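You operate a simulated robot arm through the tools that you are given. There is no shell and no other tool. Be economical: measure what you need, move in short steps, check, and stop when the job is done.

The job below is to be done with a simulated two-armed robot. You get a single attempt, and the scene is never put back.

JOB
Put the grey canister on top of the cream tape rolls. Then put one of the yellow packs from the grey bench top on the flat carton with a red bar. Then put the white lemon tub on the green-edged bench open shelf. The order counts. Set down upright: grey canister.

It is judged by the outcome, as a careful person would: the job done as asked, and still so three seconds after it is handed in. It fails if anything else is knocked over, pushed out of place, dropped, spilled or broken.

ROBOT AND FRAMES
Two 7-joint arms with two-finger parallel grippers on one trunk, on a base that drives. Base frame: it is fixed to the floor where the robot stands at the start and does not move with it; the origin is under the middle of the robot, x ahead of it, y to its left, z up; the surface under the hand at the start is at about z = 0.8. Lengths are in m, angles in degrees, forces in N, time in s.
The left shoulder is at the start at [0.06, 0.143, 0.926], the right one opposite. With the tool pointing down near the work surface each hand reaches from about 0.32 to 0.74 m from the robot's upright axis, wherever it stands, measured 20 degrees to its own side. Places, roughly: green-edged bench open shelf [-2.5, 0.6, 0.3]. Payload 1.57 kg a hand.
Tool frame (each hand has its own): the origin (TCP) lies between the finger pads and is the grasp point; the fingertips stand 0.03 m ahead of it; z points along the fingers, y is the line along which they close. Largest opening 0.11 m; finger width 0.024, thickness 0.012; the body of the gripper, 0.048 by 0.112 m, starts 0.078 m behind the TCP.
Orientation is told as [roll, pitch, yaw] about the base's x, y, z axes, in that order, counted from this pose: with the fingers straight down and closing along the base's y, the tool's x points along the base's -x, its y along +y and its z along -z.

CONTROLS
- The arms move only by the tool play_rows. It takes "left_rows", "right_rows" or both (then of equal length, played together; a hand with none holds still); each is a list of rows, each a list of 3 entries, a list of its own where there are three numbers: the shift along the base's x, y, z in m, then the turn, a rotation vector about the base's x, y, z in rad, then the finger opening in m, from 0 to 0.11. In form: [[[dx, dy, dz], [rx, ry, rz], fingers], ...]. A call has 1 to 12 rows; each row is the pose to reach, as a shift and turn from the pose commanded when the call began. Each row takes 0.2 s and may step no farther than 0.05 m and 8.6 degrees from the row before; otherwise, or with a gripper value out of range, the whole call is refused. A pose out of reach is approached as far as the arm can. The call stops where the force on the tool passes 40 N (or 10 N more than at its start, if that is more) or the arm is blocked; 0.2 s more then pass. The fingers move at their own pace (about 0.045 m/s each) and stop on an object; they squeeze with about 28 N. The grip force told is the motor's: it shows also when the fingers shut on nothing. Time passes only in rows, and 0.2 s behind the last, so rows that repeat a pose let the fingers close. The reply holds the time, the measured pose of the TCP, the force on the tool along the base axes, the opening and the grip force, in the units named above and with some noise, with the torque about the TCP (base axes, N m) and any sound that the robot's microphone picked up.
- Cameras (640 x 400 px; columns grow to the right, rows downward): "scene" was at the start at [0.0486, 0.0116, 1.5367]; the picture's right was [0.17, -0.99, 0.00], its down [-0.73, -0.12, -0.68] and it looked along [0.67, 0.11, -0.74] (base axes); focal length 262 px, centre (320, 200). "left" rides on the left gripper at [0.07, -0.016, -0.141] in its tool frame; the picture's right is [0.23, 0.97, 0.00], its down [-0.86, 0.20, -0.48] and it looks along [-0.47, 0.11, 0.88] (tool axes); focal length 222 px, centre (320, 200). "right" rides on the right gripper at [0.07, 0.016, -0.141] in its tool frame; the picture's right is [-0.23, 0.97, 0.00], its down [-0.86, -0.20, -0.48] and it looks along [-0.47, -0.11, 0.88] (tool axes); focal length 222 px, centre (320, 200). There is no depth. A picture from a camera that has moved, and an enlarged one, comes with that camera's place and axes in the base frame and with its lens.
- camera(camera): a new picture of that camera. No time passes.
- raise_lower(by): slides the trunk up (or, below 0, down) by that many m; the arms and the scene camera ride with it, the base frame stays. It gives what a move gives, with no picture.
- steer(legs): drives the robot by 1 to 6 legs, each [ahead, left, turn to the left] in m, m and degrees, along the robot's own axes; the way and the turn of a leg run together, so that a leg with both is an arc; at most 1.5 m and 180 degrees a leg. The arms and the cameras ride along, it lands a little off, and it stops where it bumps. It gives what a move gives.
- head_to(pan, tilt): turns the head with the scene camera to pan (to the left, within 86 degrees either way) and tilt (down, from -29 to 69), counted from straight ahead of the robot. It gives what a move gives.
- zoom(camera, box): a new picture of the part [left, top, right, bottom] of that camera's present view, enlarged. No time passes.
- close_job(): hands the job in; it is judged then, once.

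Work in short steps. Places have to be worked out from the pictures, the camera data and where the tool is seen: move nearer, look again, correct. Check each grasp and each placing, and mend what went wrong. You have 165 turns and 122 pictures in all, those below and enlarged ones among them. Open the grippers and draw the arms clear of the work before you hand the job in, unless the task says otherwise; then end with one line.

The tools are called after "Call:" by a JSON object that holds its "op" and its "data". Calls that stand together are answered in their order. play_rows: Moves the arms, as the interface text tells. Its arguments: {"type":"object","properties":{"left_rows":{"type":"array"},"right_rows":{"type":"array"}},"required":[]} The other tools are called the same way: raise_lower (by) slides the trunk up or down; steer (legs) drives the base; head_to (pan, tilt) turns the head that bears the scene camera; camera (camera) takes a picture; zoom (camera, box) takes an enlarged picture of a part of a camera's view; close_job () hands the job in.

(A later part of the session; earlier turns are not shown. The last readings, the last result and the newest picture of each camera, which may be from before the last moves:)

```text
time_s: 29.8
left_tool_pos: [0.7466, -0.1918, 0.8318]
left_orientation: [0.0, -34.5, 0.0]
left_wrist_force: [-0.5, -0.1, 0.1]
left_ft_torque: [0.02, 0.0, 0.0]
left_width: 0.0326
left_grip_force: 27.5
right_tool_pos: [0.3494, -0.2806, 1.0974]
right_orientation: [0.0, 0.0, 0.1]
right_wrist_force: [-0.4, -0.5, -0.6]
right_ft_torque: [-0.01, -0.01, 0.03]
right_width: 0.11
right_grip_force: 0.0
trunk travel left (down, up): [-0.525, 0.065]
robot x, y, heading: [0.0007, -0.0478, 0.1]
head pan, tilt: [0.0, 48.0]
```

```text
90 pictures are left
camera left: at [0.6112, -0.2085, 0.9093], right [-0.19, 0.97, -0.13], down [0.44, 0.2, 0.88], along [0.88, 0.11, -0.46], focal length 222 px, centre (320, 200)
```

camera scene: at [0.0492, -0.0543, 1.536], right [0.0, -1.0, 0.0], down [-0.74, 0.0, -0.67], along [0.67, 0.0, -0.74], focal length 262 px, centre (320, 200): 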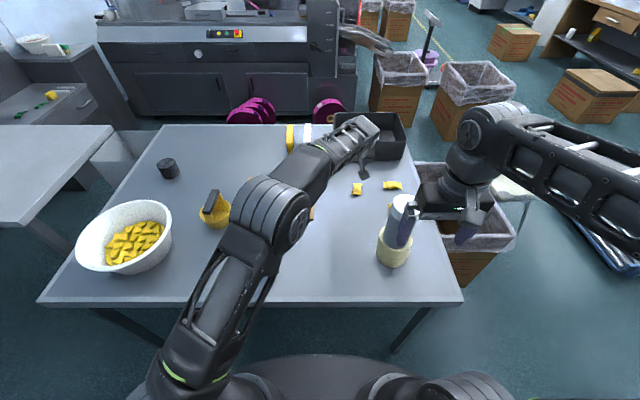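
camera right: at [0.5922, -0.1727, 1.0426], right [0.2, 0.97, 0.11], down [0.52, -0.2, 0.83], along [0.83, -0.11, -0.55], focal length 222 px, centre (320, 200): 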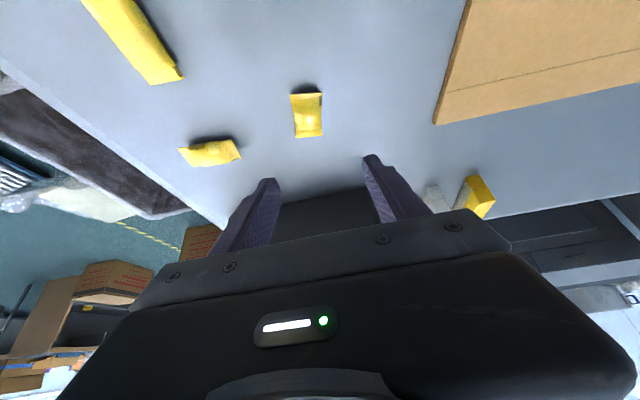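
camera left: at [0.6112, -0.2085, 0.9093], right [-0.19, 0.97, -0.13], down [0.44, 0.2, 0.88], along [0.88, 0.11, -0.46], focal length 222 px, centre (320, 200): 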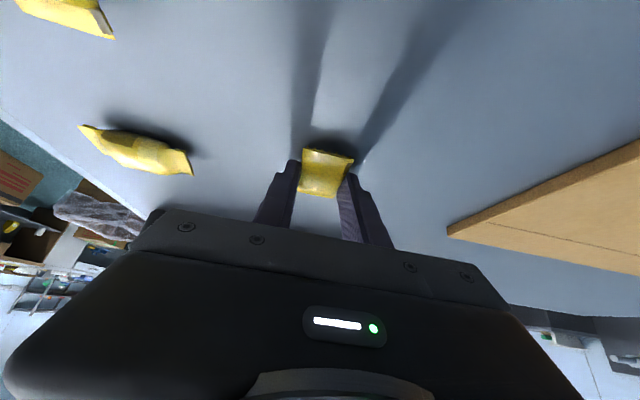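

The pack is gripped (0.033). I'll lift it 9 cm and carry it left above the carton centre at about (0.71, 0.10).

Call:
{"op": "play_rows", "data": {"left_rows": [[[0, 0, 0.03], [0, 0, 0], 0.005], [[0, 0, 0.06], [0, 0, 0], 0.005], [[-0.01, 0.01, 0.09], [0, 0, 0], 0.005], [[-0.02, 0.05, 0.09], [0, 0, 0], 0.005], [[-0.03, 0.095, 0.09], [0, 0, 0], 0.005], [[-0.04, 0.14, 0.09], [0, 0, 0], 0.005], [[-0.045, 0.185, 0.09], [0, 0, 0], 0.005], [[-0.045, 0.23, 0.09], [0, 0, 0], 0.005], [[-0.045, 0.27, 0.09], [0, 0, 0], 0.005], [[-0.045, 0.27, 0.09], [0, 0, 0], 0.005]]}}

Call:
{"op": "camera", "data": {"camera": "left"}}

Call:
{"op": "camera", "data": {"camera": "scene"}}

```text
time_s: 32.0
left_tool_pos: [0.7014, 0.0781, 0.9224]
left_orientation: [0.1, -34.4, -0.1]
left_wrist_force: [-0.5, -0.3, -0.8]
left_ft_torque: [0.01, 0.0, 0.01]
left_width: 0.0328
left_grip_force: 27.9
right_tool_pos: [0.3501, -0.282, 1.0975]
right_orientation: [-0.1, 0.0, -0.1]
right_wrist_force: [0.3, -0.9, -0.3]
right_ft_torque: [-0.02, 0.01, 0.01]
right_width: 0.1099
right_grip_force: 0.0
trunk travel left (down, up): [-0.525, 0.065]
robot x, y, heading: [-0.0001, -0.0537, -0.0]
head pan, tilt: [0.0, 48.0]
```

```text
89 pictures are left
camera left: at [0.5661, 0.0609, 1.0002], right [-0.19, 0.97, -0.13], down [0.44, 0.2, 0.88], along [0.88, 0.11, -0.46], focal length 222 px, centre (320, 200)
```

left: 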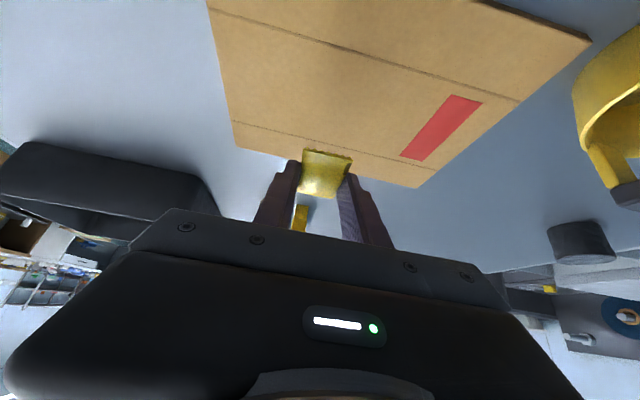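

```text
88 pictures are left
camera scene: at [0.0493, -0.0553, 1.5359], right [0.0, -1.0, 0.0], down [-0.74, 0.0, -0.67], along [0.67, 0.0, -0.74], focal length 262 px, centre (320, 200)
```

scene: 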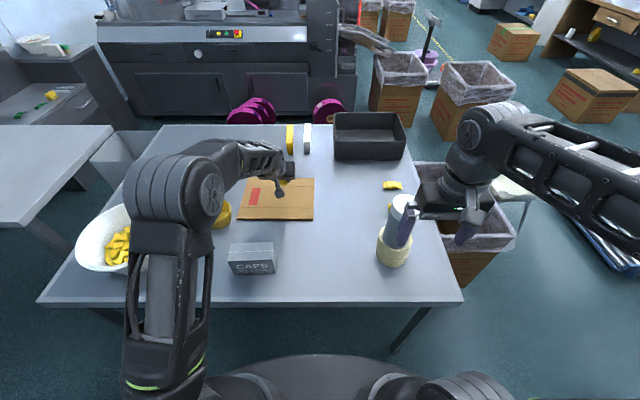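

The pack hangs above the middle of the carton. I'll lower it to near the surface.

Call:
{"op": "play_rows", "data": {"left_rows": [[[-0.005, 0.01, -0.03], [0, 0, 0], 0.005], [[-0.005, 0.01, -0.055], [0, 0, 0], 0.005], [[-0.005, 0.01, -0.068], [0, 0, 0], 0.005], [[-0.005, 0.01, -0.068], [0, 0, 0], 0.005]]}}

Call:
{"op": "camera", "data": {"camera": "left"}}

```text
time_s: 33.0
left_tool_pos: [0.6963, 0.0873, 0.8519]
left_orientation: [0.0, -34.4, 0.0]
left_wrist_force: [0.3, -0.1, 0.2]
left_ft_torque: [-0.01, 0.0, 0.03]
left_width: 0.0327
left_grip_force: 28.2
right_tool_pos: [0.3493, -0.2811, 1.0971]
right_orientation: [0.0, 0.0, 0.0]
right_wrist_force: [0.0, -0.3, 0.4]
right_ft_torque: [-0.03, 0.01, -0.03]
right_width: 0.1099
right_grip_force: 0.0
trunk travel left (down, up): [-0.525, 0.065]
robot x, y, heading: [0.0031, -0.0545, 0.0]
head pan, tilt: [0.0, 48.0]
```

```text
87 pictures are left
camera left: at [0.5606, 0.0707, 0.9304], right [-0.19, 0.97, -0.13], down [0.44, 0.2, 0.88], along [0.88, 0.11, -0.46], focal length 222 px, centre (320, 200)
```

left: 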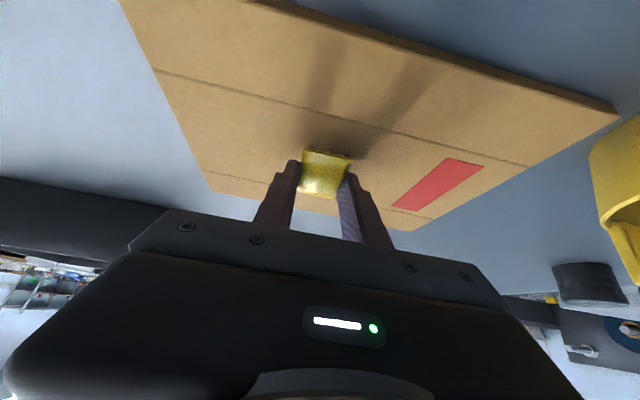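

It is about 1 cm above the carton. I'll lower it in small steps and watch for contact.

Call:
{"op": "play_rows", "data": {"left_rows": [[[0, 0, -0.003], [0, 0, 0], 0.005], [[0, 0, -0.006], [0, 0, 0], 0.005], [[0, 0, -0.009], [0, 0, 0], 0.005], [[0, 0, -0.009], [0, 0, 0], 0.005]]}}

Call:
{"op": "camera", "data": {"camera": "left"}}

```text
time_s: 34.0
left_tool_pos: [0.6983, 0.0872, 0.8433]
left_orientation: [0.0, -34.4, 0.0]
left_wrist_force: [-0.4, 0.2, 0.8]
left_ft_torque: [0.03, -0.03, 0.01]
left_width: 0.0328
left_grip_force: 28.0
right_tool_pos: [0.3495, -0.2819, 1.097]
right_orientation: [0.0, 0.1, 0.0]
right_wrist_force: [0.6, 0.7, 0.1]
right_ft_torque: [0.02, 0.01, -0.02]
right_width: 0.1101
right_grip_force: 0.1
trunk travel left (down, up): [-0.525, 0.065]
robot x, y, heading: [0.0018, -0.0535, 0.1]
head pan, tilt: [0.0, 48.0]
```

```text
86 pictures are left
camera left: at [0.5616, 0.071, 0.9211], right [-0.19, 0.97, -0.13], down [0.44, 0.2, 0.88], along [0.88, 0.11, -0.46], focal length 222 px, centre (320, 200)
```

left: 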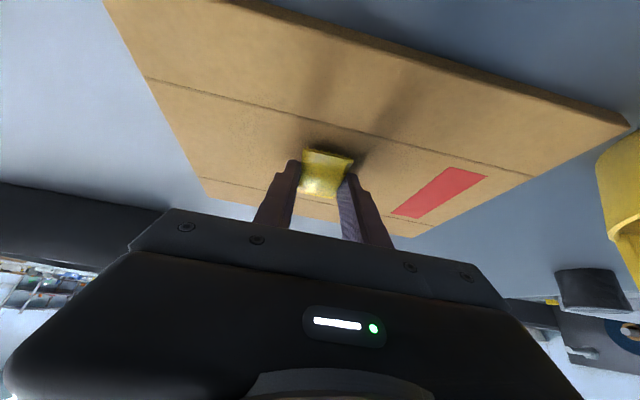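

Nearly touching. I'll go another 2 mm and open slowly if there is contact.

Call:
{"op": "play_rows", "data": {"left_rows": [[[0, 0, -0.001], [0, 0, 0], 0.005], [[0, 0, -0.002], [0, 0, 0], 0.005], [[0, 0, -0.003], [0, 0, 0], 0.005], [[0, 0, -0.003], [0, 0, 0], 0.005]]}}

```text
time_s: 35.0
left_tool_pos: [0.6982, 0.0877, 0.8431]
left_orientation: [-0.2, -34.8, 0.0]
left_wrist_force: [2.7, 4.2, 19.4]
left_ft_torque: [0.13, -0.15, 0.03]
left_width: 0.0328
left_grip_force: 27.5
right_tool_pos: [0.3489, -0.2812, 1.0979]
right_orientation: [0.0, 0.0, 0.1]
right_wrist_force: [-0.6, -0.6, 0.1]
right_ft_torque: [-0.01, 0.02, 0.0]
right_width: 0.1099
right_grip_force: 0.0
trunk travel left (down, up): [-0.525, 0.065]
robot x, y, heading: [-0.0022, -0.0542, 0.1]
head pan, tilt: [0.0, 48.0]
```

Contact. I'll ease up 2.5 mm, open, then withdraw back along the tool axis and up.

Call:
{"op": "play_rows", "data": {"left_rows": [[[0, 0, 0.0025], [0, 0, 0], 0.005], [[0, 0, 0.0025], [0, 0, 0], 0.03], [[0, 0, 0.0025], [0, 0, 0], 0.045], [[0, 0, 0.0025], [0, 0, 0], 0.06], [[0, 0, 0.0025], [0, 0, 0], 0.06], [[-0.015, 0, 0.03], [0, 0, 0], 0.06], [[-0.03, 0, 0.06], [0, 0, 0], 0.06], [[-0.05, 0, 0.1], [0, 0, 0], 0.06], [[-0.05, 0, 0.1], [0, 0, 0], 0.06]]}}

Call:
{"op": "camera", "data": {"camera": "left"}}

```text
time_s: 37.0
left_tool_pos: [0.6476, 0.0845, 0.9416]
left_orientation: [0.0, -34.3, 0.1]
left_wrist_force: [0.3, -1.0, 0.3]
left_ft_torque: [0.0, 0.06, -0.03]
left_width: 0.0599
left_grip_force: 0.1
right_tool_pos: [0.3509, -0.2819, 1.0972]
right_orientation: [-0.1, 0.0, 0.0]
right_wrist_force: [0.2, -0.3, 0.2]
right_ft_torque: [-0.05, 0.0, 0.0]
right_width: 0.11
right_grip_force: 0.0
trunk travel left (down, up): [-0.525, 0.065]
robot x, y, heading: [0.0005, -0.0523, -0.2]
head pan, tilt: [0.0, 48.0]
```

```text
85 pictures are left
camera left: at [0.5115, 0.0687, 1.0184], right [-0.19, 0.97, -0.13], down [0.44, 0.2, 0.88], along [0.88, 0.11, -0.46], focal length 222 px, centre (320, 200)
```

left: 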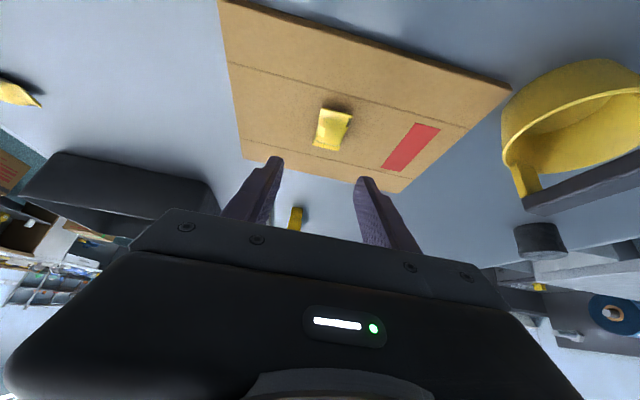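

The pack lies flat on the carton. I'll raise and level the left hand and look towards the white tub.

Call:
{"op": "play_rows", "data": {"left_rows": [[[-0.03, 0.0, 0.03], [0, 0.1, 0], 0.06], [[-0.06, 0.0, 0.06], [0, 0.2, 0], 0.08], [[-0.09, 0.0, 0.09], [0, 0.3, 0], 0.1], [[-0.12, 0.0, 0.12], [0, 0.4, 0], 0.11], [[-0.15, 0.0, 0.15], [0, 0.5, 0], 0.11], [[-0.17, 0.0, 0.16], [0, 0.6, 0], 0.11]]}}

Call:
{"op": "head_to", "data": {"pan": 45, "tilt": 35}}

Call:
{"op": "camera", "data": {"camera": "scene"}}

Call:
{"op": "head_to", "data": {"pan": 86, "tilt": 25}}

Call:
{"op": "camera", "data": {"camera": "scene"}}

```text
time_s: 38.4
left_tool_pos: [0.4772, 0.0863, 1.1028]
left_orientation: [0.0, 0.1, 0.1]
left_wrist_force: [0.6, 0.8, 0.4]
left_ft_torque: [-0.01, 0.01, -0.01]
left_width: 0.1102
left_grip_force: 0.1
right_tool_pos: [0.3503, -0.2812, 1.0976]
right_orientation: [0.0, 0.0, 0.0]
right_wrist_force: [-0.2, 0.2, -0.2]
right_ft_torque: [0.01, -0.03, 0.0]
right_width: 0.11
right_grip_force: 0.0
trunk travel left (down, up): [-0.525, 0.065]
robot x, y, heading: [-0.0006, -0.0522, -0.2]
head pan, tilt: [0.0, 48.0]
```

```text
time_s: 39.5
left_tool_pos: [0.4768, 0.0861, 1.101]
left_orientation: [0.0, 0.1, -0.1]
left_wrist_force: [-0.2, -0.2, -0.1]
left_ft_torque: [0.02, -0.01, 0.01]
left_width: 0.1101
left_grip_force: 0.1
right_tool_pos: [0.35, -0.2814, 1.0973]
right_orientation: [0.0, 0.1, 0.0]
right_wrist_force: [0.8, -1.0, 0.0]
right_ft_torque: [0.01, 0.0, 0.02]
right_width: 0.1098
right_grip_force: 0.1
trunk travel left (down, up): [-0.525, 0.065]
robot x, y, heading: [0.0017, -0.0487, 0.0]
head pan, tilt: [45.0, 35.0]
```

```text
84 pictures are left
camera scene: at [0.0328, 0.0075, 1.5549], right [0.71, -0.71, 0.0], down [-0.41, -0.41, -0.82], along [0.58, 0.58, -0.57], focal length 262 px, centre (320, 200)
```

scene: 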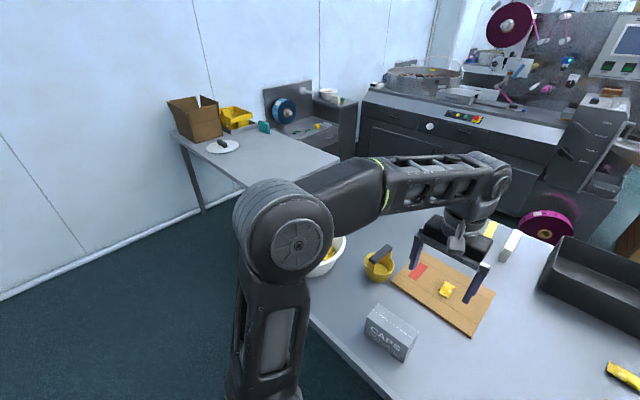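

```text
time_s: 40.6
left_tool_pos: [0.4766, 0.0858, 1.1004]
left_orientation: [-0.1, 0.0, 0.0]
left_wrist_force: [-0.2, -0.4, -0.3]
left_ft_torque: [0.01, -0.03, -0.02]
left_width: 0.1099
left_grip_force: 0.1
right_tool_pos: [0.3495, -0.2797, 1.0974]
right_orientation: [0.0, -0.1, 0.1]
right_wrist_force: [-0.3, -1.0, 0.5]
right_ft_torque: [0.04, -0.02, -0.01]
right_width: 0.1098
right_grip_force: 0.1
trunk travel left (down, up): [-0.525, 0.065]
robot x, y, heading: [-0.0006, -0.0523, -0.1]
head pan, tilt: [85.9, 25.0]
```

```text
83 pictures are left
camera scene: at [-0.023, 0.0372, 1.5707], right [1.0, -0.07, 0.0], down [-0.03, -0.42, -0.91], along [0.07, 0.9, -0.42], focal length 262 px, centre (320, 200)
```

scene: 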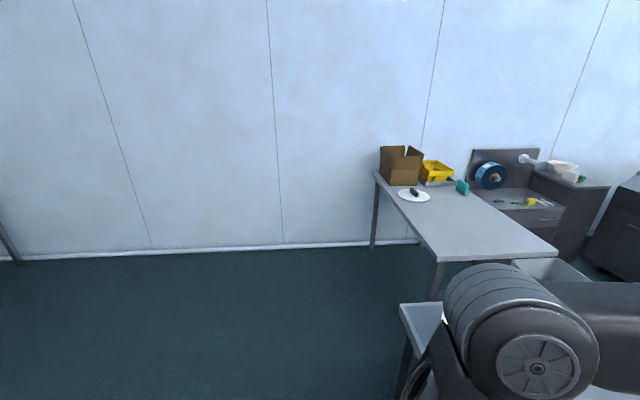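

I need to see the room behind. I'll back straight off 0.45 m, then turn 90° left and look around.

Call:
{"op": "steer", "data": {"legs": [[-0.45, 0, 0], [0, 0, 90]]}}

Call:
{"op": "head_to", "data": {"pan": 60, "tilt": 25}}

Call:
{"op": "camera", "data": {"camera": "scene"}}

Call:
{"op": "head_to", "data": {"pan": -86, "tilt": 40}}

Call:
{"op": "camera", "data": {"camera": "scene"}}

```text
time_s: 47.3
left_tool_pos: [-0.6217, 0.4175, 1.1009]
left_orientation: [-0.1, -0.1, 92.7]
left_wrist_force: [-1.0, -0.2, -0.1]
left_ft_torque: [0.02, 0.03, -0.01]
left_width: 0.1099
left_grip_force: 0.1
right_tool_pos: [-0.2489, 0.3082, 1.097]
right_orientation: [0.0, 0.0, 92.6]
right_wrist_force: [0.5, -0.8, 0.2]
right_ft_torque: [0.04, -0.02, -0.03]
right_width: 0.1103
right_grip_force: 0.2
trunk travel left (down, up): [-0.525, 0.065]
robot x, y, heading: [-0.4589, -0.052, 92.5]
head pan, tilt: [85.9, 25.0]
```

```text
time_s: 48.2
left_tool_pos: [-0.6217, 0.4175, 1.1025]
left_orientation: [-0.2, 0.1, 92.6]
left_wrist_force: [-0.6, -0.5, 0.7]
left_ft_torque: [-0.01, 0.01, 0.04]
left_width: 0.1099
left_grip_force: 0.1
right_tool_pos: [-0.2484, 0.308, 1.098]
right_orientation: [0.0, -0.1, 92.5]
right_wrist_force: [-0.4, 0.3, 0.4]
right_ft_torque: [-0.01, 0.01, -0.03]
right_width: 0.1101
right_grip_force: 0.1
trunk travel left (down, up): [-0.525, 0.065]
robot x, y, heading: [-0.4593, -0.0558, 92.7]
head pan, tilt: [60.0, 25.0]
```

```text
82 pictures are left
camera scene: at [-0.5408, -0.0408, 1.5707], right [0.46, 0.89, 0.0], down [0.38, -0.19, -0.91], along [-0.8, 0.42, -0.42], focal length 262 px, centre (320, 200)
```

scene: 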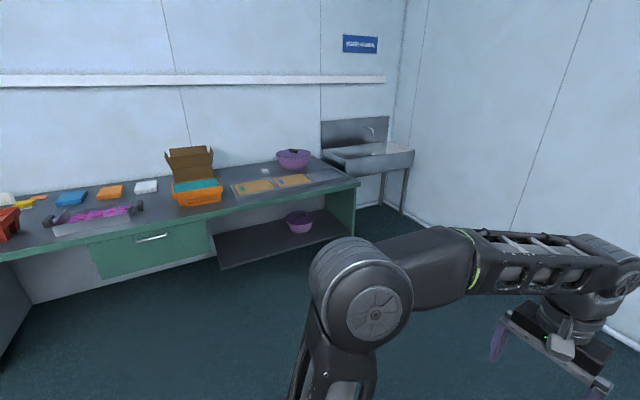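

```text
time_s: 50.5
left_tool_pos: [-0.6211, 0.4186, 1.1013]
left_orientation: [-0.1, 0.0, 92.7]
left_wrist_force: [-1.1, 0.4, -0.1]
left_ft_torque: [0.03, 0.01, -0.02]
left_width: 0.1103
left_grip_force: 0.0
right_tool_pos: [-0.2485, 0.308, 1.0976]
right_orientation: [0.0, 0.1, 92.6]
right_wrist_force: [0.1, 0.2, -0.1]
right_ft_torque: [-0.02, 0.0, 0.01]
right_width: 0.11
right_grip_force: 0.0
trunk travel left (down, up): [-0.525, 0.065]
robot x, y, heading: [-0.4572, -0.0501, 92.7]
head pan, tilt: [-85.9, 40.0]
```

```text
81 pictures are left
camera scene: at [-0.3745, -0.0733, 1.5474], right [0.12, -0.99, 0.0], down [-0.64, -0.07, -0.77], along [0.76, 0.09, -0.64], focal length 262 px, centre (320, 200)
```

scene: 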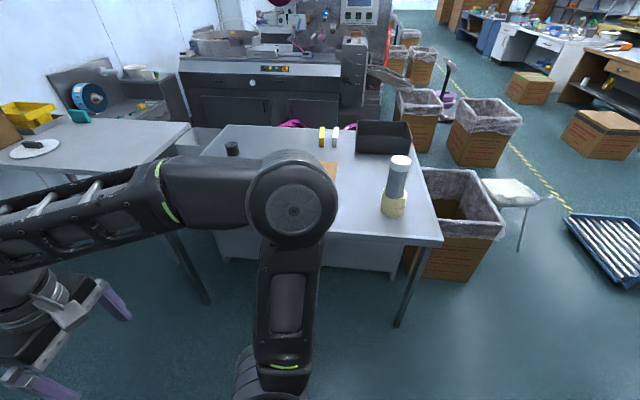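

The green-edged bench is found: the open shelf runs about y 0 to 1.1 at z≈0.35, with a purple colander at y≈0.77. The white tub must be the white bowl of yellow pieces on the grey bench. I'll turn back, shift left and stand in front of it.

Call:
{"op": "steer", "data": {"legs": [[0, 0, -92.6], [0, 0.57, 0], [0.3, 0, 0]]}}

Call:
{"op": "head_to", "data": {"pan": 0, "tilt": 48}}

Call:
{"op": "camera", "data": {"camera": "scene"}}

```text
time_s: 59.5
left_tool_pos: [0.3245, 0.6648, 1.0999]
left_orientation: [-0.1, 0.0, -0.3]
left_wrist_force: [0.5, -0.7, -0.8]
left_ft_torque: [0.01, 0.04, 0.0]
left_width: 0.11
left_grip_force: 0.0
right_tool_pos: [0.1963, 0.2984, 1.096]
right_orientation: [0.0, 0.0, -0.4]
right_wrist_force: [0.5, -0.1, 0.3]
right_ft_torque: [0.02, 0.06, -0.02]
right_width: 0.1097
right_grip_force: 0.1
trunk travel left (down, up): [-0.525, 0.065]
robot x, y, heading: [-0.1507, 0.5307, -0.4]
head pan, tilt: [-85.9, 40.0]
```

```text
time_s: 61.0
left_tool_pos: [0.3242, 0.6653, 1.102]
left_orientation: [-0.2, 0.1, -0.5]
left_wrist_force: [0.5, -0.4, 0.3]
left_ft_torque: [0.0, -0.02, 0.01]
left_width: 0.1104
left_grip_force: 0.0
right_tool_pos: [0.1951, 0.2992, 1.0976]
right_orientation: [0.1, 0.1, -0.4]
right_wrist_force: [0.1, -0.1, -0.3]
right_ft_torque: [0.0, -0.01, -0.01]
right_width: 0.11
right_grip_force: 0.1
trunk travel left (down, up): [-0.525, 0.065]
robot x, y, heading: [-0.1538, 0.5308, -0.3]
head pan, tilt: [0.0, 48.0]
```

```text
80 pictures are left
camera scene: at [-0.104, 0.5268, 1.536], right [-0.01, -1.0, 0.0], down [-0.74, 0.01, -0.67], along [0.67, 0.0, -0.74], focal length 262 px, centre (320, 200)
```

scene: 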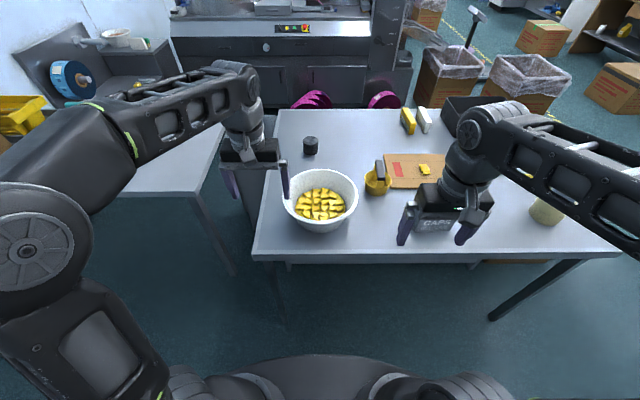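

Call:
{"op": "zoom", "data": {"camera": "scene", "box": [250, 130, 410, 270]}}

Call:
{"op": "camera", "data": {"camera": "left"}}

Call:
{"op": "camera", "data": {"camera": "right"}}

```text
2.86 times, centred on (330, 200) of scene
camera zoom: at [-0.104, 0.5268, 1.536], right [-0.01, -1.0, 0.0], down [-0.74, 0.01, -0.67], along [0.67, 0.0, -0.74], focal length 749 px, centre (291, 200)
```

zoom: 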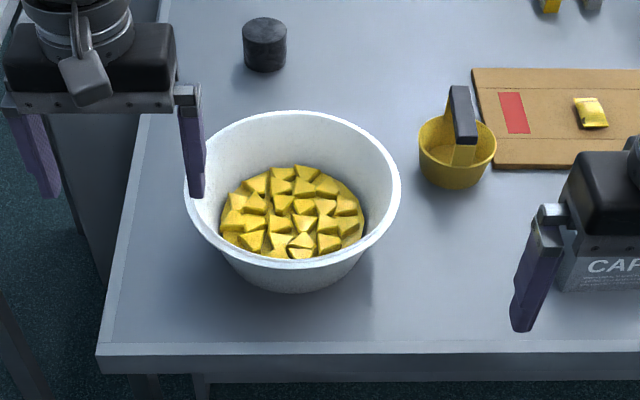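

```text
78 pictures are left
camera left: at [0.2554, 0.6492, 1.2423], right [-0.22, 0.98, 0.0], down [0.86, 0.19, 0.48], along [0.47, 0.11, -0.88], focal length 222 px, centre (320, 200)
```

left: 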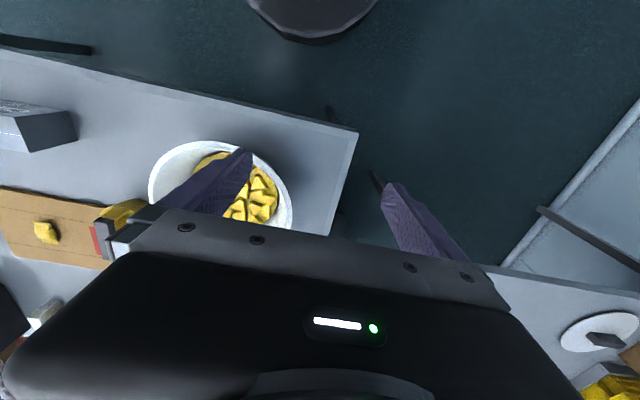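

```text
77 pictures are left
camera right: at [0.1262, 0.3159, 1.2377], right [0.23, 0.97, 0.0], down [0.85, -0.2, 0.48], along [0.47, -0.11, -0.88], focal length 222 px, centre (320, 200)
```

right: 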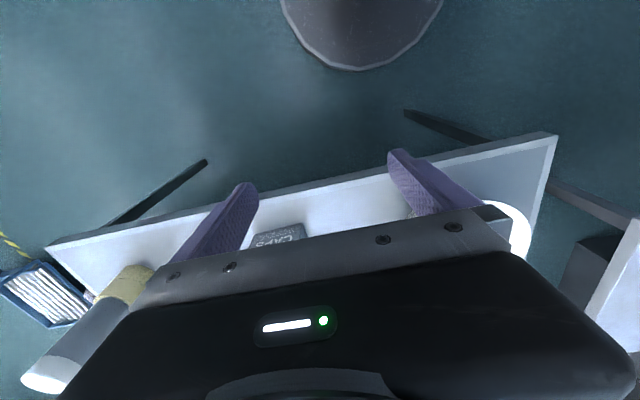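

The tub rim is about 0.25 m across, centred near (0.49, 0.52) at z≈0.905. It is heavy and open, so I'll hold it with both hands, gripping opposite side walls. The tools will be pitched 45° forward and rolled 20° to match the wall slope. Here I go to the pre-grasp poses.

Call:
{"op": "play_rows", "data": {"left_rows": [[[0.021, 0.003, -0.01], [-0.041, -0.097, 0.017], 0.11], [[0.042, 0.006, -0.02], [-0.0825, -0.194, 0.034], 0.1], [[0.063, 0.008, -0.031], [-0.124, -0.291, 0.051], 0.09], [[0.084, 0.011, -0.041], [-0.165, -0.388, 0.0685], 0.08], [[0.105, 0.014, -0.051], [-0.206, -0.485, 0.086], 0.07], [[0.126, 0.017, -0.062], [-0.2475, -0.582, 0.103], 0.07], [[0.147, 0.019, -0.072], [-0.289, -0.679, 0.12], 0.07], [[0.168, 0.022, -0.082], [-0.33, -0.776, 0.137], 0.07], [[0.168, 0.022, -0.082], [-0.33, -0.776, 0.137], 0.07]], "right_rows": [[[0.037, 0.007, -0.01], [0.041, -0.097, -0.017], 0.11], [[0.074, 0.015, -0.02], [0.0825, -0.194, -0.034], 0.1], [[0.111, 0.022, -0.029], [0.124, -0.291, -0.051], 0.09], [[0.148, 0.029, -0.039], [0.165, -0.388, -0.0685], 0.08], [[0.186, 0.036, -0.049], [0.206, -0.485, -0.086], 0.07], [[0.223, 0.044, -0.059], [0.2475, -0.582, -0.103], 0.07], [[0.26, 0.051, -0.068], [0.289, -0.679, -0.12], 0.07], [[0.297, 0.058, -0.078], [0.33, -0.776, -0.137], 0.07], [[0.297, 0.058, -0.078], [0.33, -0.776, -0.137], 0.07]]}}

Call:
{"op": "camera", "data": {"camera": "scene"}}

Call:
{"op": "camera", "data": {"camera": "left"}}

Call:
{"op": "camera", "data": {"camera": "right"}}

```text
time_s: 63.0
left_tool_pos: [0.494, 0.6864, 1.0213]
left_orientation: [-27.1, -41.9, 18.4]
left_wrist_force: [0.1, -0.7, 0.1]
left_ft_torque: [0.03, 0.0, 0.0]
left_width: 0.0697
left_grip_force: 0.1
right_tool_pos: [0.4888, 0.3561, 1.0229]
right_orientation: [27.5, -41.5, -19.3]
right_wrist_force: [0.2, -0.5, -0.2]
right_ft_torque: [0.0, -0.01, -0.01]
right_width: 0.0701
right_grip_force: 0.0
trunk travel left (down, up): [-0.525, 0.065]
robot x, y, heading: [-0.1523, 0.5301, -0.2]
head pan, tilt: [0.0, 48.0]
```

```text
76 pictures are left
camera scene: at [-0.1048, 0.5267, 1.536], right [-0.01, -1.0, 0.0], down [-0.74, 0.0, -0.67], along [0.67, 0.0, -0.74], focal length 262 px, centre (320, 200)
```

scene: 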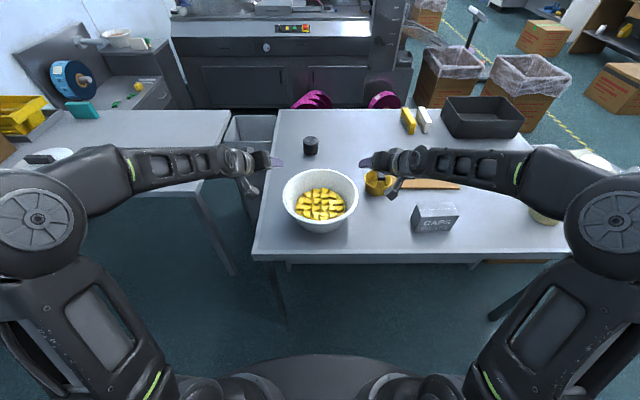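

```text
75 pictures are left
camera left: at [0.3451, 0.6885, 1.0747], right [-0.16, 0.86, -0.48], down [0.27, 0.51, 0.82], along [0.95, 0.0, -0.31], focal length 222 px, centre (320, 200)
```

left: 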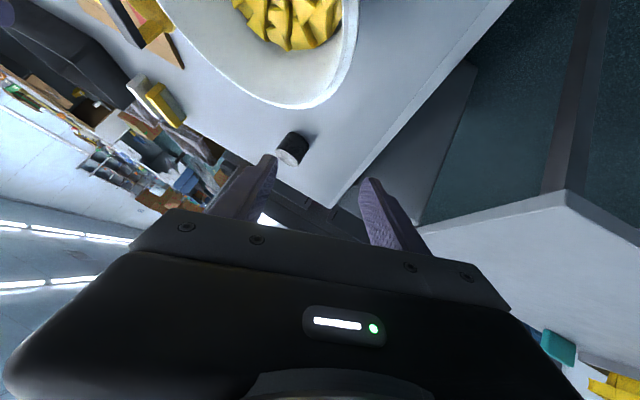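

```text
74 pictures are left
camera right: at [0.341, 0.3544, 1.0734], right [0.17, 0.86, 0.49], down [0.26, -0.51, 0.82], along [0.95, -0.01, -0.31], focal length 222 px, centre (320, 200)
```

right: 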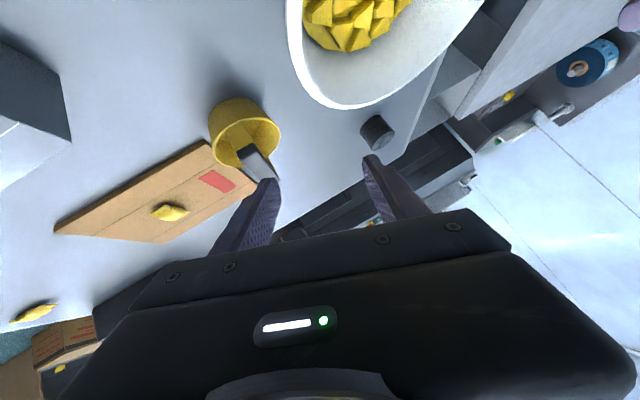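

Both wrist views agree: the rim runs from y≈0.396 to 0.651 with its centre at (0.488, 0.523). The mug stays about 2.5 cm clear of the right hand. I'll descend half way along the wall slope.

Call:
{"op": "play_rows", "data": {"left_rows": [[[-0.003, -0.01, -0.033], [0, 0, 0], 0.055], [[-0.006, -0.019, -0.066], [0, 0, 0], 0.055], [[-0.006, -0.019, -0.066], [0, 0, 0], 0.055]], "right_rows": [[[0, 0.011, -0.034], [0, 0, 0], 0.055], [[-0.001, 0.023, -0.068], [0, 0, 0], 0.055], [[-0.001, 0.023, -0.068], [0, 0, 0], 0.055]]}}

Call:
{"op": "camera", "data": {"camera": "left"}}

Call:
{"op": "camera", "data": {"camera": "right"}}

Call:
{"op": "zoom", "data": {"camera": "scene", "box": [240, 130, 420, 250]}}

```text
time_s: 63.9
left_tool_pos: [0.4845, 0.6694, 0.9558]
left_orientation: [-26.8, -41.8, 18.4]
left_wrist_force: [-0.8, -0.9, 0.0]
left_ft_torque: [0.02, 0.01, 0.0]
left_width: 0.055
left_grip_force: 0.0
right_tool_pos: [0.4906, 0.3781, 0.9538]
right_orientation: [27.5, -41.4, -19.4]
right_wrist_force: [-0.6, -0.5, -0.3]
right_ft_torque: [-0.04, -0.01, 0.02]
right_width: 0.0551
right_grip_force: 0.0
trunk travel left (down, up): [-0.525, 0.065]
robot x, y, heading: [-0.1514, 0.527, -0.6]
head pan, tilt: [0.0, 48.0]
```

```text
73 pictures are left
camera left: at [0.3375, 0.6711, 1.0087], right [-0.16, 0.86, -0.48], down [0.27, 0.51, 0.82], along [0.95, 0.0, -0.31], focal length 222 px, centre (320, 200)
```

left: 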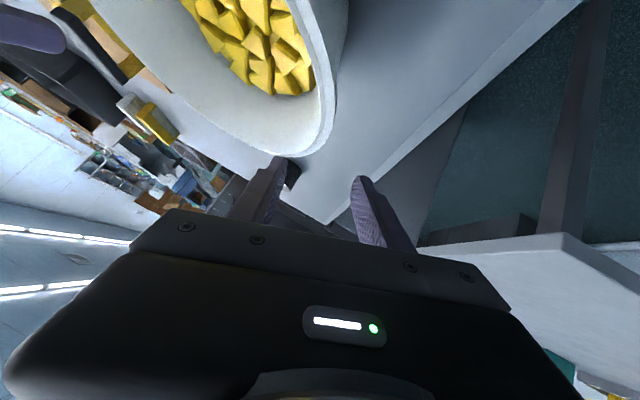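

```text
72 pictures are left
camera right: at [0.3421, 0.3773, 1.0053], right [0.17, 0.86, 0.49], down [0.27, -0.51, 0.82], along [0.95, -0.01, -0.31], focal length 222 px, centre (320, 200)
```

right: 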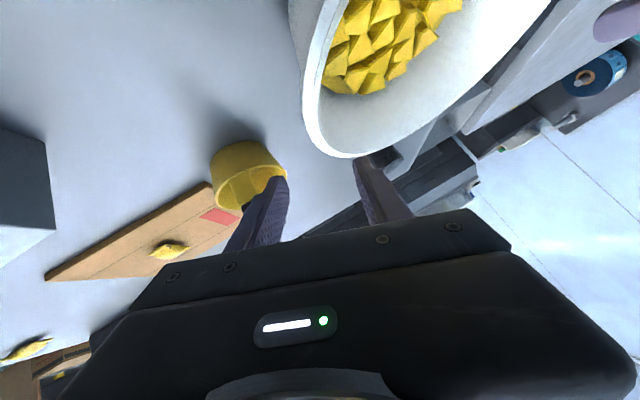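

```text
3.33 times, centred on (330, 190) of scene
camera zoom: at [-0.1044, 0.5268, 1.536], right [-0.01, -1.0, 0.0], down [-0.74, 0.0, -0.67], along [0.67, 0.0, -0.74], focal length 874 px, centre (287, 233)
```

zoom: 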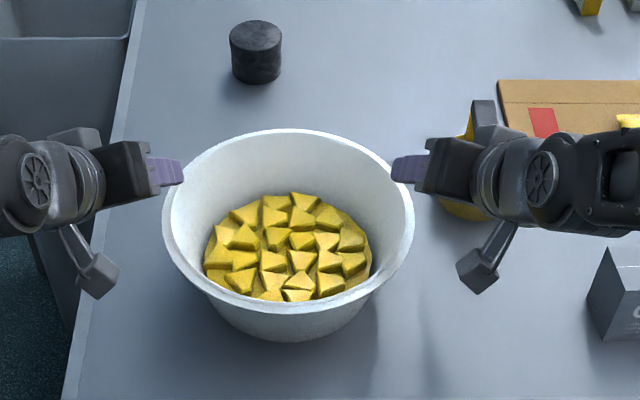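

Alignment is good, with the rim band centres at y≈0.645 and 0.402. I'll lower the remaining 6 cm so each wall sits between a finger pair.

Call:
{"op": "play_rows", "data": {"left_rows": [[[0.001, -0.012, -0.02], [0, 0, 0], 0.055], [[0.002, -0.02, -0.04], [0, 0, 0], 0.055], [[0.003, -0.029, -0.063], [0, 0, 0], 0.055], [[0.003, -0.029, -0.063], [0, 0, 0], 0.055]], "right_rows": [[[-0.001, 0.012, -0.02], [0, 0, 0], 0.055], [[-0.002, 0.02, -0.04], [0, 0, 0], 0.055], [[-0.003, 0.028, -0.061], [0, 0, 0], 0.055], [[-0.003, 0.028, -0.061], [0, 0, 0], 0.055]]}}

Call:
{"op": "camera", "data": {"camera": "left"}}

Call:
{"op": "camera", "data": {"camera": "right"}}

Call:
{"op": "zoom", "data": {"camera": "scene", "box": [240, 130, 420, 250]}}

```text
time_s: 64.8
left_tool_pos: [0.4892, 0.6381, 0.8915]
left_orientation: [-26.9, -41.8, 18.4]
left_wrist_force: [-0.4, 0.8, -0.7]
left_ft_torque: [0.02, 0.02, 0.0]
left_width: 0.0548
left_grip_force: 0.1
right_tool_pos: [0.4859, 0.4089, 0.8908]
right_orientation: [27.5, -41.4, -19.3]
right_wrist_force: [0.0, 0.3, 1.3]
right_ft_torque: [-0.05, -0.01, 0.04]
right_width: 0.0548
right_grip_force: 0.0
trunk travel left (down, up): [-0.525, 0.065]
robot x, y, heading: [-0.1536, 0.5321, -0.5]
head pan, tilt: [0.0, 48.0]
```

```text
70 pictures are left
camera left: at [0.3412, 0.6409, 0.9445], right [-0.16, 0.86, -0.48], down [0.27, 0.51, 0.82], along [0.95, 0.0, -0.31], focal length 222 px, centre (320, 200)
```

left: 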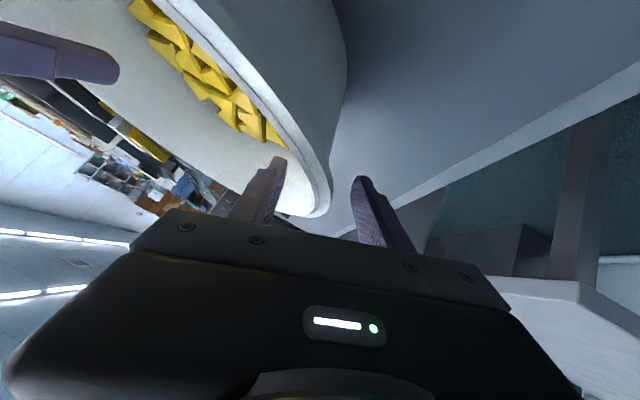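

```text
69 pictures are left
camera right: at [0.3384, 0.4069, 0.9432], right [0.17, 0.86, 0.49], down [0.27, -0.51, 0.82], along [0.95, -0.01, -0.31], focal length 222 px, centre (320, 200)
```

right: 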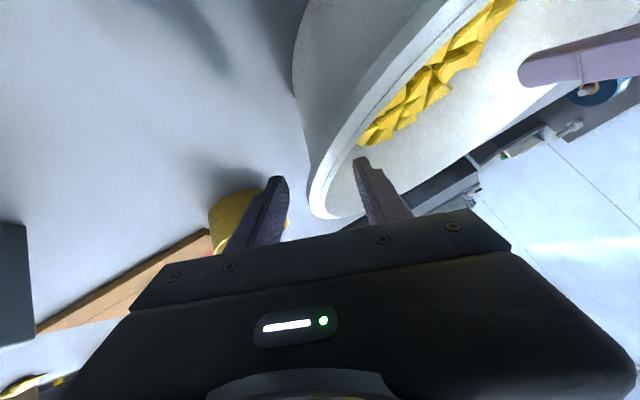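

```text
3.33 times, centred on (330, 190) of scene
camera zoom: at [-0.1044, 0.5269, 1.536], right [-0.01, -1.0, 0.0], down [-0.74, 0.0, -0.67], along [0.67, 0.0, -0.74], focal length 874 px, centre (287, 233)
```

zoom: 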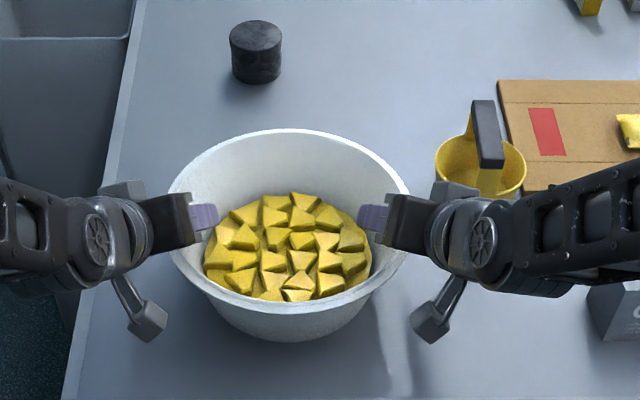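

Each wall sits between its finger pair. I'll close both grippers together.

Call:
{"op": "play_rows", "data": {"left_rows": [[[0, 0, 0], [0, 0, 0], 0.04], [[0, 0, 0], [0, 0, 0], 0.025], [[0, 0, 0], [0, 0, 0], 0.01], [[0, 0, 0], [0, 0, 0], 0.0], [[0, 0, 0], [0, 0, 0], 0.0], [[0, 0, 0], [0, 0, 0], 0.0]], "right_rows": [[[0, 0, 0], [0, 0, 0], 0.04], [[0, 0, 0], [0, 0, 0], 0.025], [[0, 0, 0], [0, 0, 0], 0.01], [[0, 0, 0], [0, 0, 0], 0.0], [[0, 0, 0], [0, 0, 0], 0.0], [[0, 0, 0], [0, 0, 0], 0.0]]}}

Call:
{"op": "camera", "data": {"camera": "left"}}

Call:
{"op": "camera", "data": {"camera": "right"}}

```text
time_s: 66.2
left_tool_pos: [0.4892, 0.6332, 0.8943]
left_orientation: [-27.1, -41.9, 18.2]
left_wrist_force: [4.2, -31.7, 6.6]
left_ft_torque: [0.55, 0.34, 1.08]
left_width: 0.0166
left_grip_force: 27.4
right_tool_pos: [0.4868, 0.4124, 0.8929]
right_orientation: [27.7, -41.5, -19.1]
right_wrist_force: [4.2, 30.9, 7.3]
right_ft_torque: [-0.48, 0.28, -1.09]
right_width: 0.0174
right_grip_force: 28.0
trunk travel left (down, up): [-0.525, 0.065]
robot x, y, heading: [-0.15, 0.5299, -0.5]
head pan, tilt: [0.0, 48.0]
```

```text
67 pictures are left
camera left: at [0.341, 0.6375, 0.946], right [-0.15, 0.86, -0.48], down [0.27, 0.51, 0.82], along [0.95, -0.01, -0.31], focal length 222 px, centre (320, 200)
```

left: 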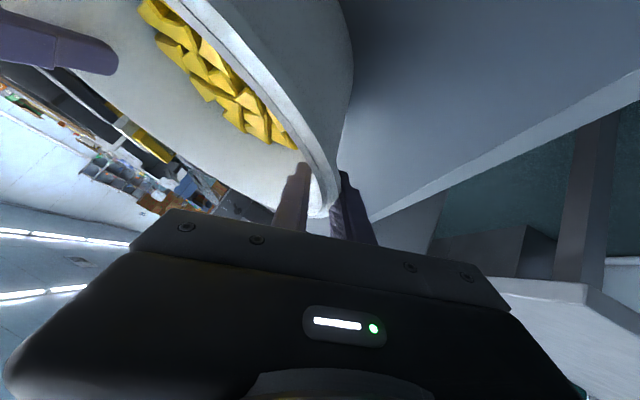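

```text
66 pictures are left
camera right: at [0.3385, 0.41, 0.9448], right [0.16, 0.86, 0.49], down [0.27, -0.52, 0.81], along [0.95, 0.0, -0.31], focal length 222 px, centre (320, 200)
```

right: 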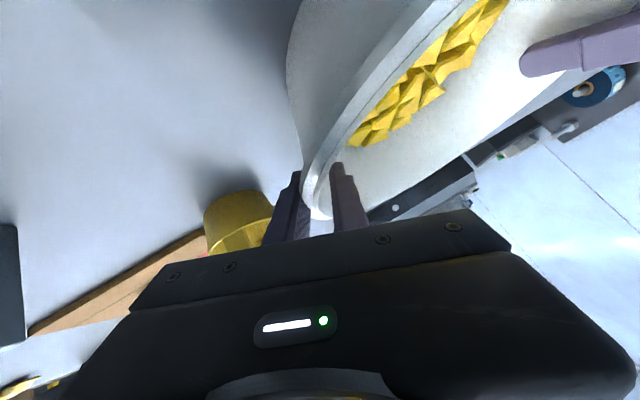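

Both are gripped (about 17 mm of wall), but the arms pull the bowl apart with about 31 N each. I'll ease both commands inward to relax this before lifting.

Call:
{"op": "play_rows", "data": {"left_rows": [[[0, -0.003, 0.001], [0, 0, 0], 0.0], [[0, -0.005, 0.001], [0, 0, 0], 0.0], [[0, -0.005, 0.001], [0, 0, 0], 0.0]], "right_rows": [[[0, 0.003, 0.001], [0, 0, 0], 0.0], [[0, 0.005, 0.001], [0, 0, 0], 0.0], [[0, 0.005, 0.001], [0, 0, 0], 0.0]]}}

```text
time_s: 67.0
left_tool_pos: [0.488, 0.6349, 0.8933]
left_orientation: [-27.0, -41.8, 18.6]
left_wrist_force: [4.6, -13.1, 6.9]
left_ft_torque: [0.7, 0.66, 1.07]
left_width: 0.0168
left_grip_force: 28.3
right_tool_pos: [0.4864, 0.413, 0.8926]
right_orientation: [27.5, -41.6, -19.4]
right_wrist_force: [-1.6, 13.7, 17.6]
right_ft_torque: [-0.39, 1.28, -0.55]
right_width: 0.0165
right_grip_force: 27.6
trunk travel left (down, up): [-0.525, 0.065]
robot x, y, heading: [-0.1502, 0.5262, -0.5]
head pan, tilt: [0.0, 48.0]
```

Better. I'll ease a little more, then lift a few millimetres to check weight and slip.

Call:
{"op": "play_rows", "data": {"left_rows": [[[0, -0.003, 0.001], [0, 0, 0], 0.0], [[0, -0.003, 0.004], [0, 0, 0], 0.0], [[0, -0.003, 0.01], [0, 0, 0], 0.0], [[0, -0.003, 0.015], [0, 0, 0], 0.0], [[0, -0.003, 0.015], [0, 0, 0], 0.0]], "right_rows": [[[0, 0.003, 0.001], [0, 0, 0], 0.0], [[0, 0.003, 0.004], [0, 0, 0], 0.0], [[0, 0.003, 0.01], [0, 0, 0], 0.0], [[0, 0.003, 0.015], [0, 0, 0], 0.0], [[0, 0.003, 0.015], [0, 0, 0], 0.0]]}}

Call:
{"op": "zoom", "data": {"camera": "scene", "box": [240, 130, 420, 250]}}

```text
time_s: 68.2
left_tool_pos: [0.4904, 0.6348, 0.9061]
left_orientation: [-26.8, -41.7, 18.6]
left_wrist_force: [0.1, 18.4, -4.0]
left_ft_torque: [1.1, 0.04, 0.89]
left_width: 0.016
left_grip_force: 28.2
right_tool_pos: [0.4871, 0.4134, 0.9026]
right_orientation: [27.1, -41.2, -19.5]
right_wrist_force: [-0.4, -19.6, -4.3]
right_ft_torque: [-1.15, 0.11, -0.84]
right_width: 0.0162
right_grip_force: 28.5
trunk travel left (down, up): [-0.525, 0.065]
robot x, y, heading: [-0.1477, 0.5299, -0.4]
head pan, tilt: [0.0, 48.0]
```

```text
3.33 times, centred on (330, 190) of scene
camera zoom: at [-0.103, 0.5268, 1.5358], right [-0.01, -1.0, 0.0], down [-0.74, 0.0, -0.67], along [0.67, 0.0, -0.74], focal length 874 px, centre (287, 233)
```

zoom: 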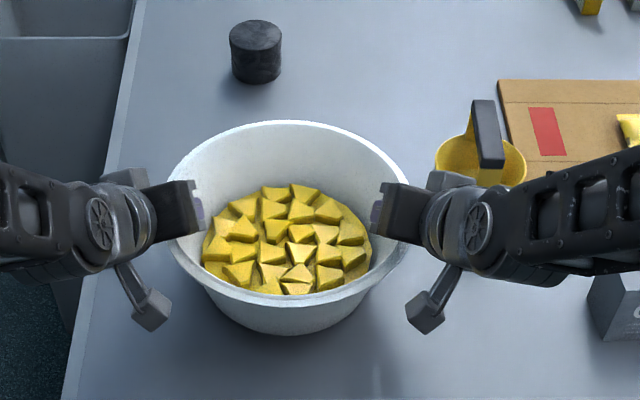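

Lifted; weight is about 8 N total. I'll ease the squeeze outward 2 mm and raise the bowl to a travel height.

Call:
{"op": "play_rows", "data": {"left_rows": [[[0, 0.0018, 0.01], [0, 0, 0], 0.0], [[0, 0.0018, 0.03], [0, 0, 0], 0.0], [[0, 0.0018, 0.05], [0, 0, 0], 0.0], [[0, 0.0018, 0.07], [0, 0, 0], 0.0], [[0, 0.0018, 0.09], [0, 0, 0], 0.0], [[0, 0.0018, 0.1], [0, 0, 0], 0.0], [[0, 0.0018, 0.1], [0, 0, 0], 0.0]], "right_rows": [[[0, -0.0018, 0.01], [0, 0, 0], 0.0], [[0, -0.0018, 0.03], [0, 0, 0], 0.0], [[0, -0.0018, 0.05], [0, 0, 0], 0.0], [[0, -0.0018, 0.07], [0, 0, 0], 0.0], [[0, -0.0018, 0.09], [0, 0, 0], 0.0], [[0, -0.0018, 0.1], [0, 0, 0], 0.0], [[0, -0.0018, 0.1], [0, 0, 0], 0.0]]}}

Call:
{"op": "camera", "data": {"camera": "scene"}}

```text
time_s: 69.8
left_tool_pos: [0.4875, 0.6343, 1.0052]
left_orientation: [-26.9, -41.6, 18.6]
left_wrist_force: [-1.0, 20.4, -4.5]
left_ft_torque: [1.17, 0.58, 0.75]
left_width: 0.0161
left_grip_force: 28.1
right_tool_pos: [0.4888, 0.4122, 1.0057]
right_orientation: [27.4, -41.4, -19.5]
right_wrist_force: [0.3, -18.8, -4.0]
right_ft_torque: [-1.08, -0.44, -0.9]
right_width: 0.0163
right_grip_force: 27.8
trunk travel left (down, up): [-0.525, 0.065]
robot x, y, heading: [-0.1531, 0.5287, -0.3]
head pan, tilt: [0.0, 48.0]
```

```text
64 pictures are left
camera scene: at [-0.103, 0.5269, 1.5359], right [-0.01, -1.0, 0.0], down [-0.74, 0.0, -0.67], along [0.67, 0.0, -0.74], focal length 262 px, centre (320, 200)
```

scene: 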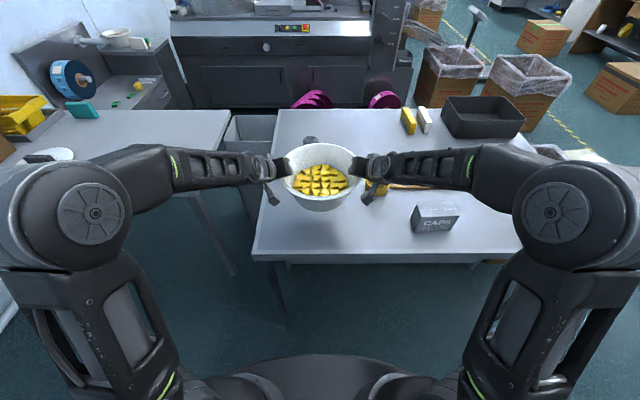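

The bowl is held level and steady. I back away 0.6 m and turn 180° towards the green-edged bench.

Call:
{"op": "steer", "data": {"legs": [[-0.6, 0, 0], [0, 0, 90], [0, 0, 90]]}}

Call:
{"op": "head_to", "data": {"pan": 0, "tilt": 35}}

Call:
{"op": "camera", "data": {"camera": "scene"}}

```text
time_s: 80.8
left_tool_pos: [-1.391, 0.4523, 1.0058]
left_orientation: [-26.9, -41.7, -163.9]
left_wrist_force: [-2.0, -18.6, -4.9]
left_ft_torque: [-1.14, -0.04, 1.03]
left_width: 0.0161
left_grip_force: 28.1
right_tool_pos: [-1.3813, 0.6739, 1.0045]
right_orientation: [27.4, -41.4, 158.4]
right_wrist_force: [1.7, 18.6, -4.0]
right_ft_torque: [1.08, -0.07, -0.83]
right_width: 0.0162
right_grip_force: 27.9
trunk travel left (down, up): [-0.525, 0.065]
robot x, y, heading: [-0.7451, 0.5351, 177.4]
head pan, tilt: [0.0, 48.0]
```

```text
time_s: 81.5
left_tool_pos: [-1.3903, 0.4534, 1.0047]
left_orientation: [-26.8, -41.7, -163.8]
left_wrist_force: [-0.9, 1.7, -4.3]
left_ft_torque: [-0.89, -0.03, 1.07]
left_width: 0.0158
left_grip_force: 28.6
right_tool_pos: [-1.3814, 0.6753, 1.0051]
right_orientation: [27.3, -41.5, 158.2]
right_wrist_force: [0.3, -2.4, -4.2]
right_ft_torque: [0.94, -0.09, -0.95]
right_width: 0.0161
right_grip_force: 28.0
trunk travel left (down, up): [-0.525, 0.065]
robot x, y, heading: [-0.7446, 0.5319, 177.3]
head pan, tilt: [0.0, 35.0]
```

```text
63 pictures are left
camera scene: at [-0.8038, 0.5334, 1.5548], right [0.05, 1.0, 0.0], down [0.57, -0.03, -0.82], along [-0.82, 0.04, -0.57], focal length 262 px, centre (320, 200)
```

scene: 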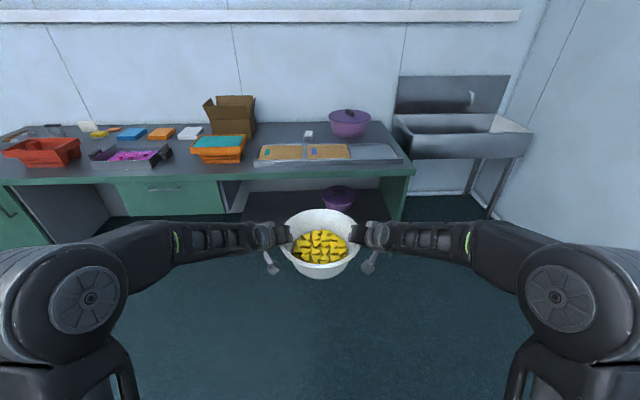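

The shelf opening is ahead, with the colander to its right. I straighten the heading, move ahead 0.35 m and left 0.11 m, and lower the trunk for a view into the shelf.

Call:
{"op": "steer", "data": {"legs": [[0, 0, 2.6], [0.35, 0.11, 0]]}}

Call:
{"op": "raise_lower", "data": {"by": -0.3}}

Call:
{"op": "camera", "data": {"camera": "scene"}}

```text
time_s: 84.2
left_tool_pos: [-1.7385, 0.3138, 1.0038]
left_orientation: [-26.9, -41.5, -161.2]
left_wrist_force: [-1.3, -1.2, -5.0]
left_ft_torque: [-0.9, -0.08, 1.01]
left_width: 0.0157
left_grip_force: 27.6
right_tool_pos: [-1.7387, 0.5357, 1.0034]
right_orientation: [27.3, -41.4, 160.9]
right_wrist_force: [0.4, 0.2, -4.6]
right_ft_torque: [0.88, -0.07, -0.94]
right_width: 0.016
right_grip_force: 27.9
trunk travel left (down, up): [-0.525, 0.065]
robot x, y, heading: [-1.0972, 0.4213, 180.1]
head pan, tilt: [0.0, 35.0]
```

```text
time_s: 87.2
left_tool_pos: [-1.7382, 0.3147, 0.7043]
left_orientation: [-26.9, -41.7, -161.2]
left_wrist_force: [-0.8, -0.1, -5.0]
left_ft_torque: [-0.87, -0.12, 1.05]
left_width: 0.0156
left_grip_force: 28.4
right_tool_pos: [-1.7393, 0.5359, 0.7053]
right_orientation: [27.3, -41.3, 160.9]
right_wrist_force: [0.7, -1.1, -3.7]
right_ft_torque: [0.85, -0.04, -0.98]
right_width: 0.0159
right_grip_force: 28.1
trunk travel left (down, up): [-0.225, 0.365]
robot x, y, heading: [-1.0998, 0.4236, 180.0]
head pan, tilt: [0.0, 35.0]
```

```text
62 pictures are left
camera scene: at [-1.155, 0.421, 1.255], right [0.0, 1.0, 0.0], down [0.57, 0.0, -0.82], along [-0.82, 0.0, -0.57], focal length 262 px, centre (320, 200)
```

scene: 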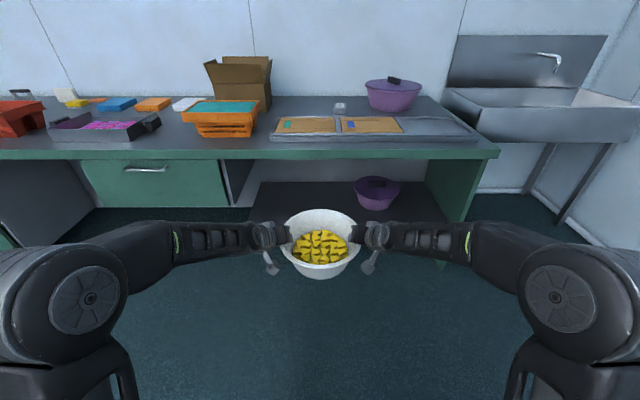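

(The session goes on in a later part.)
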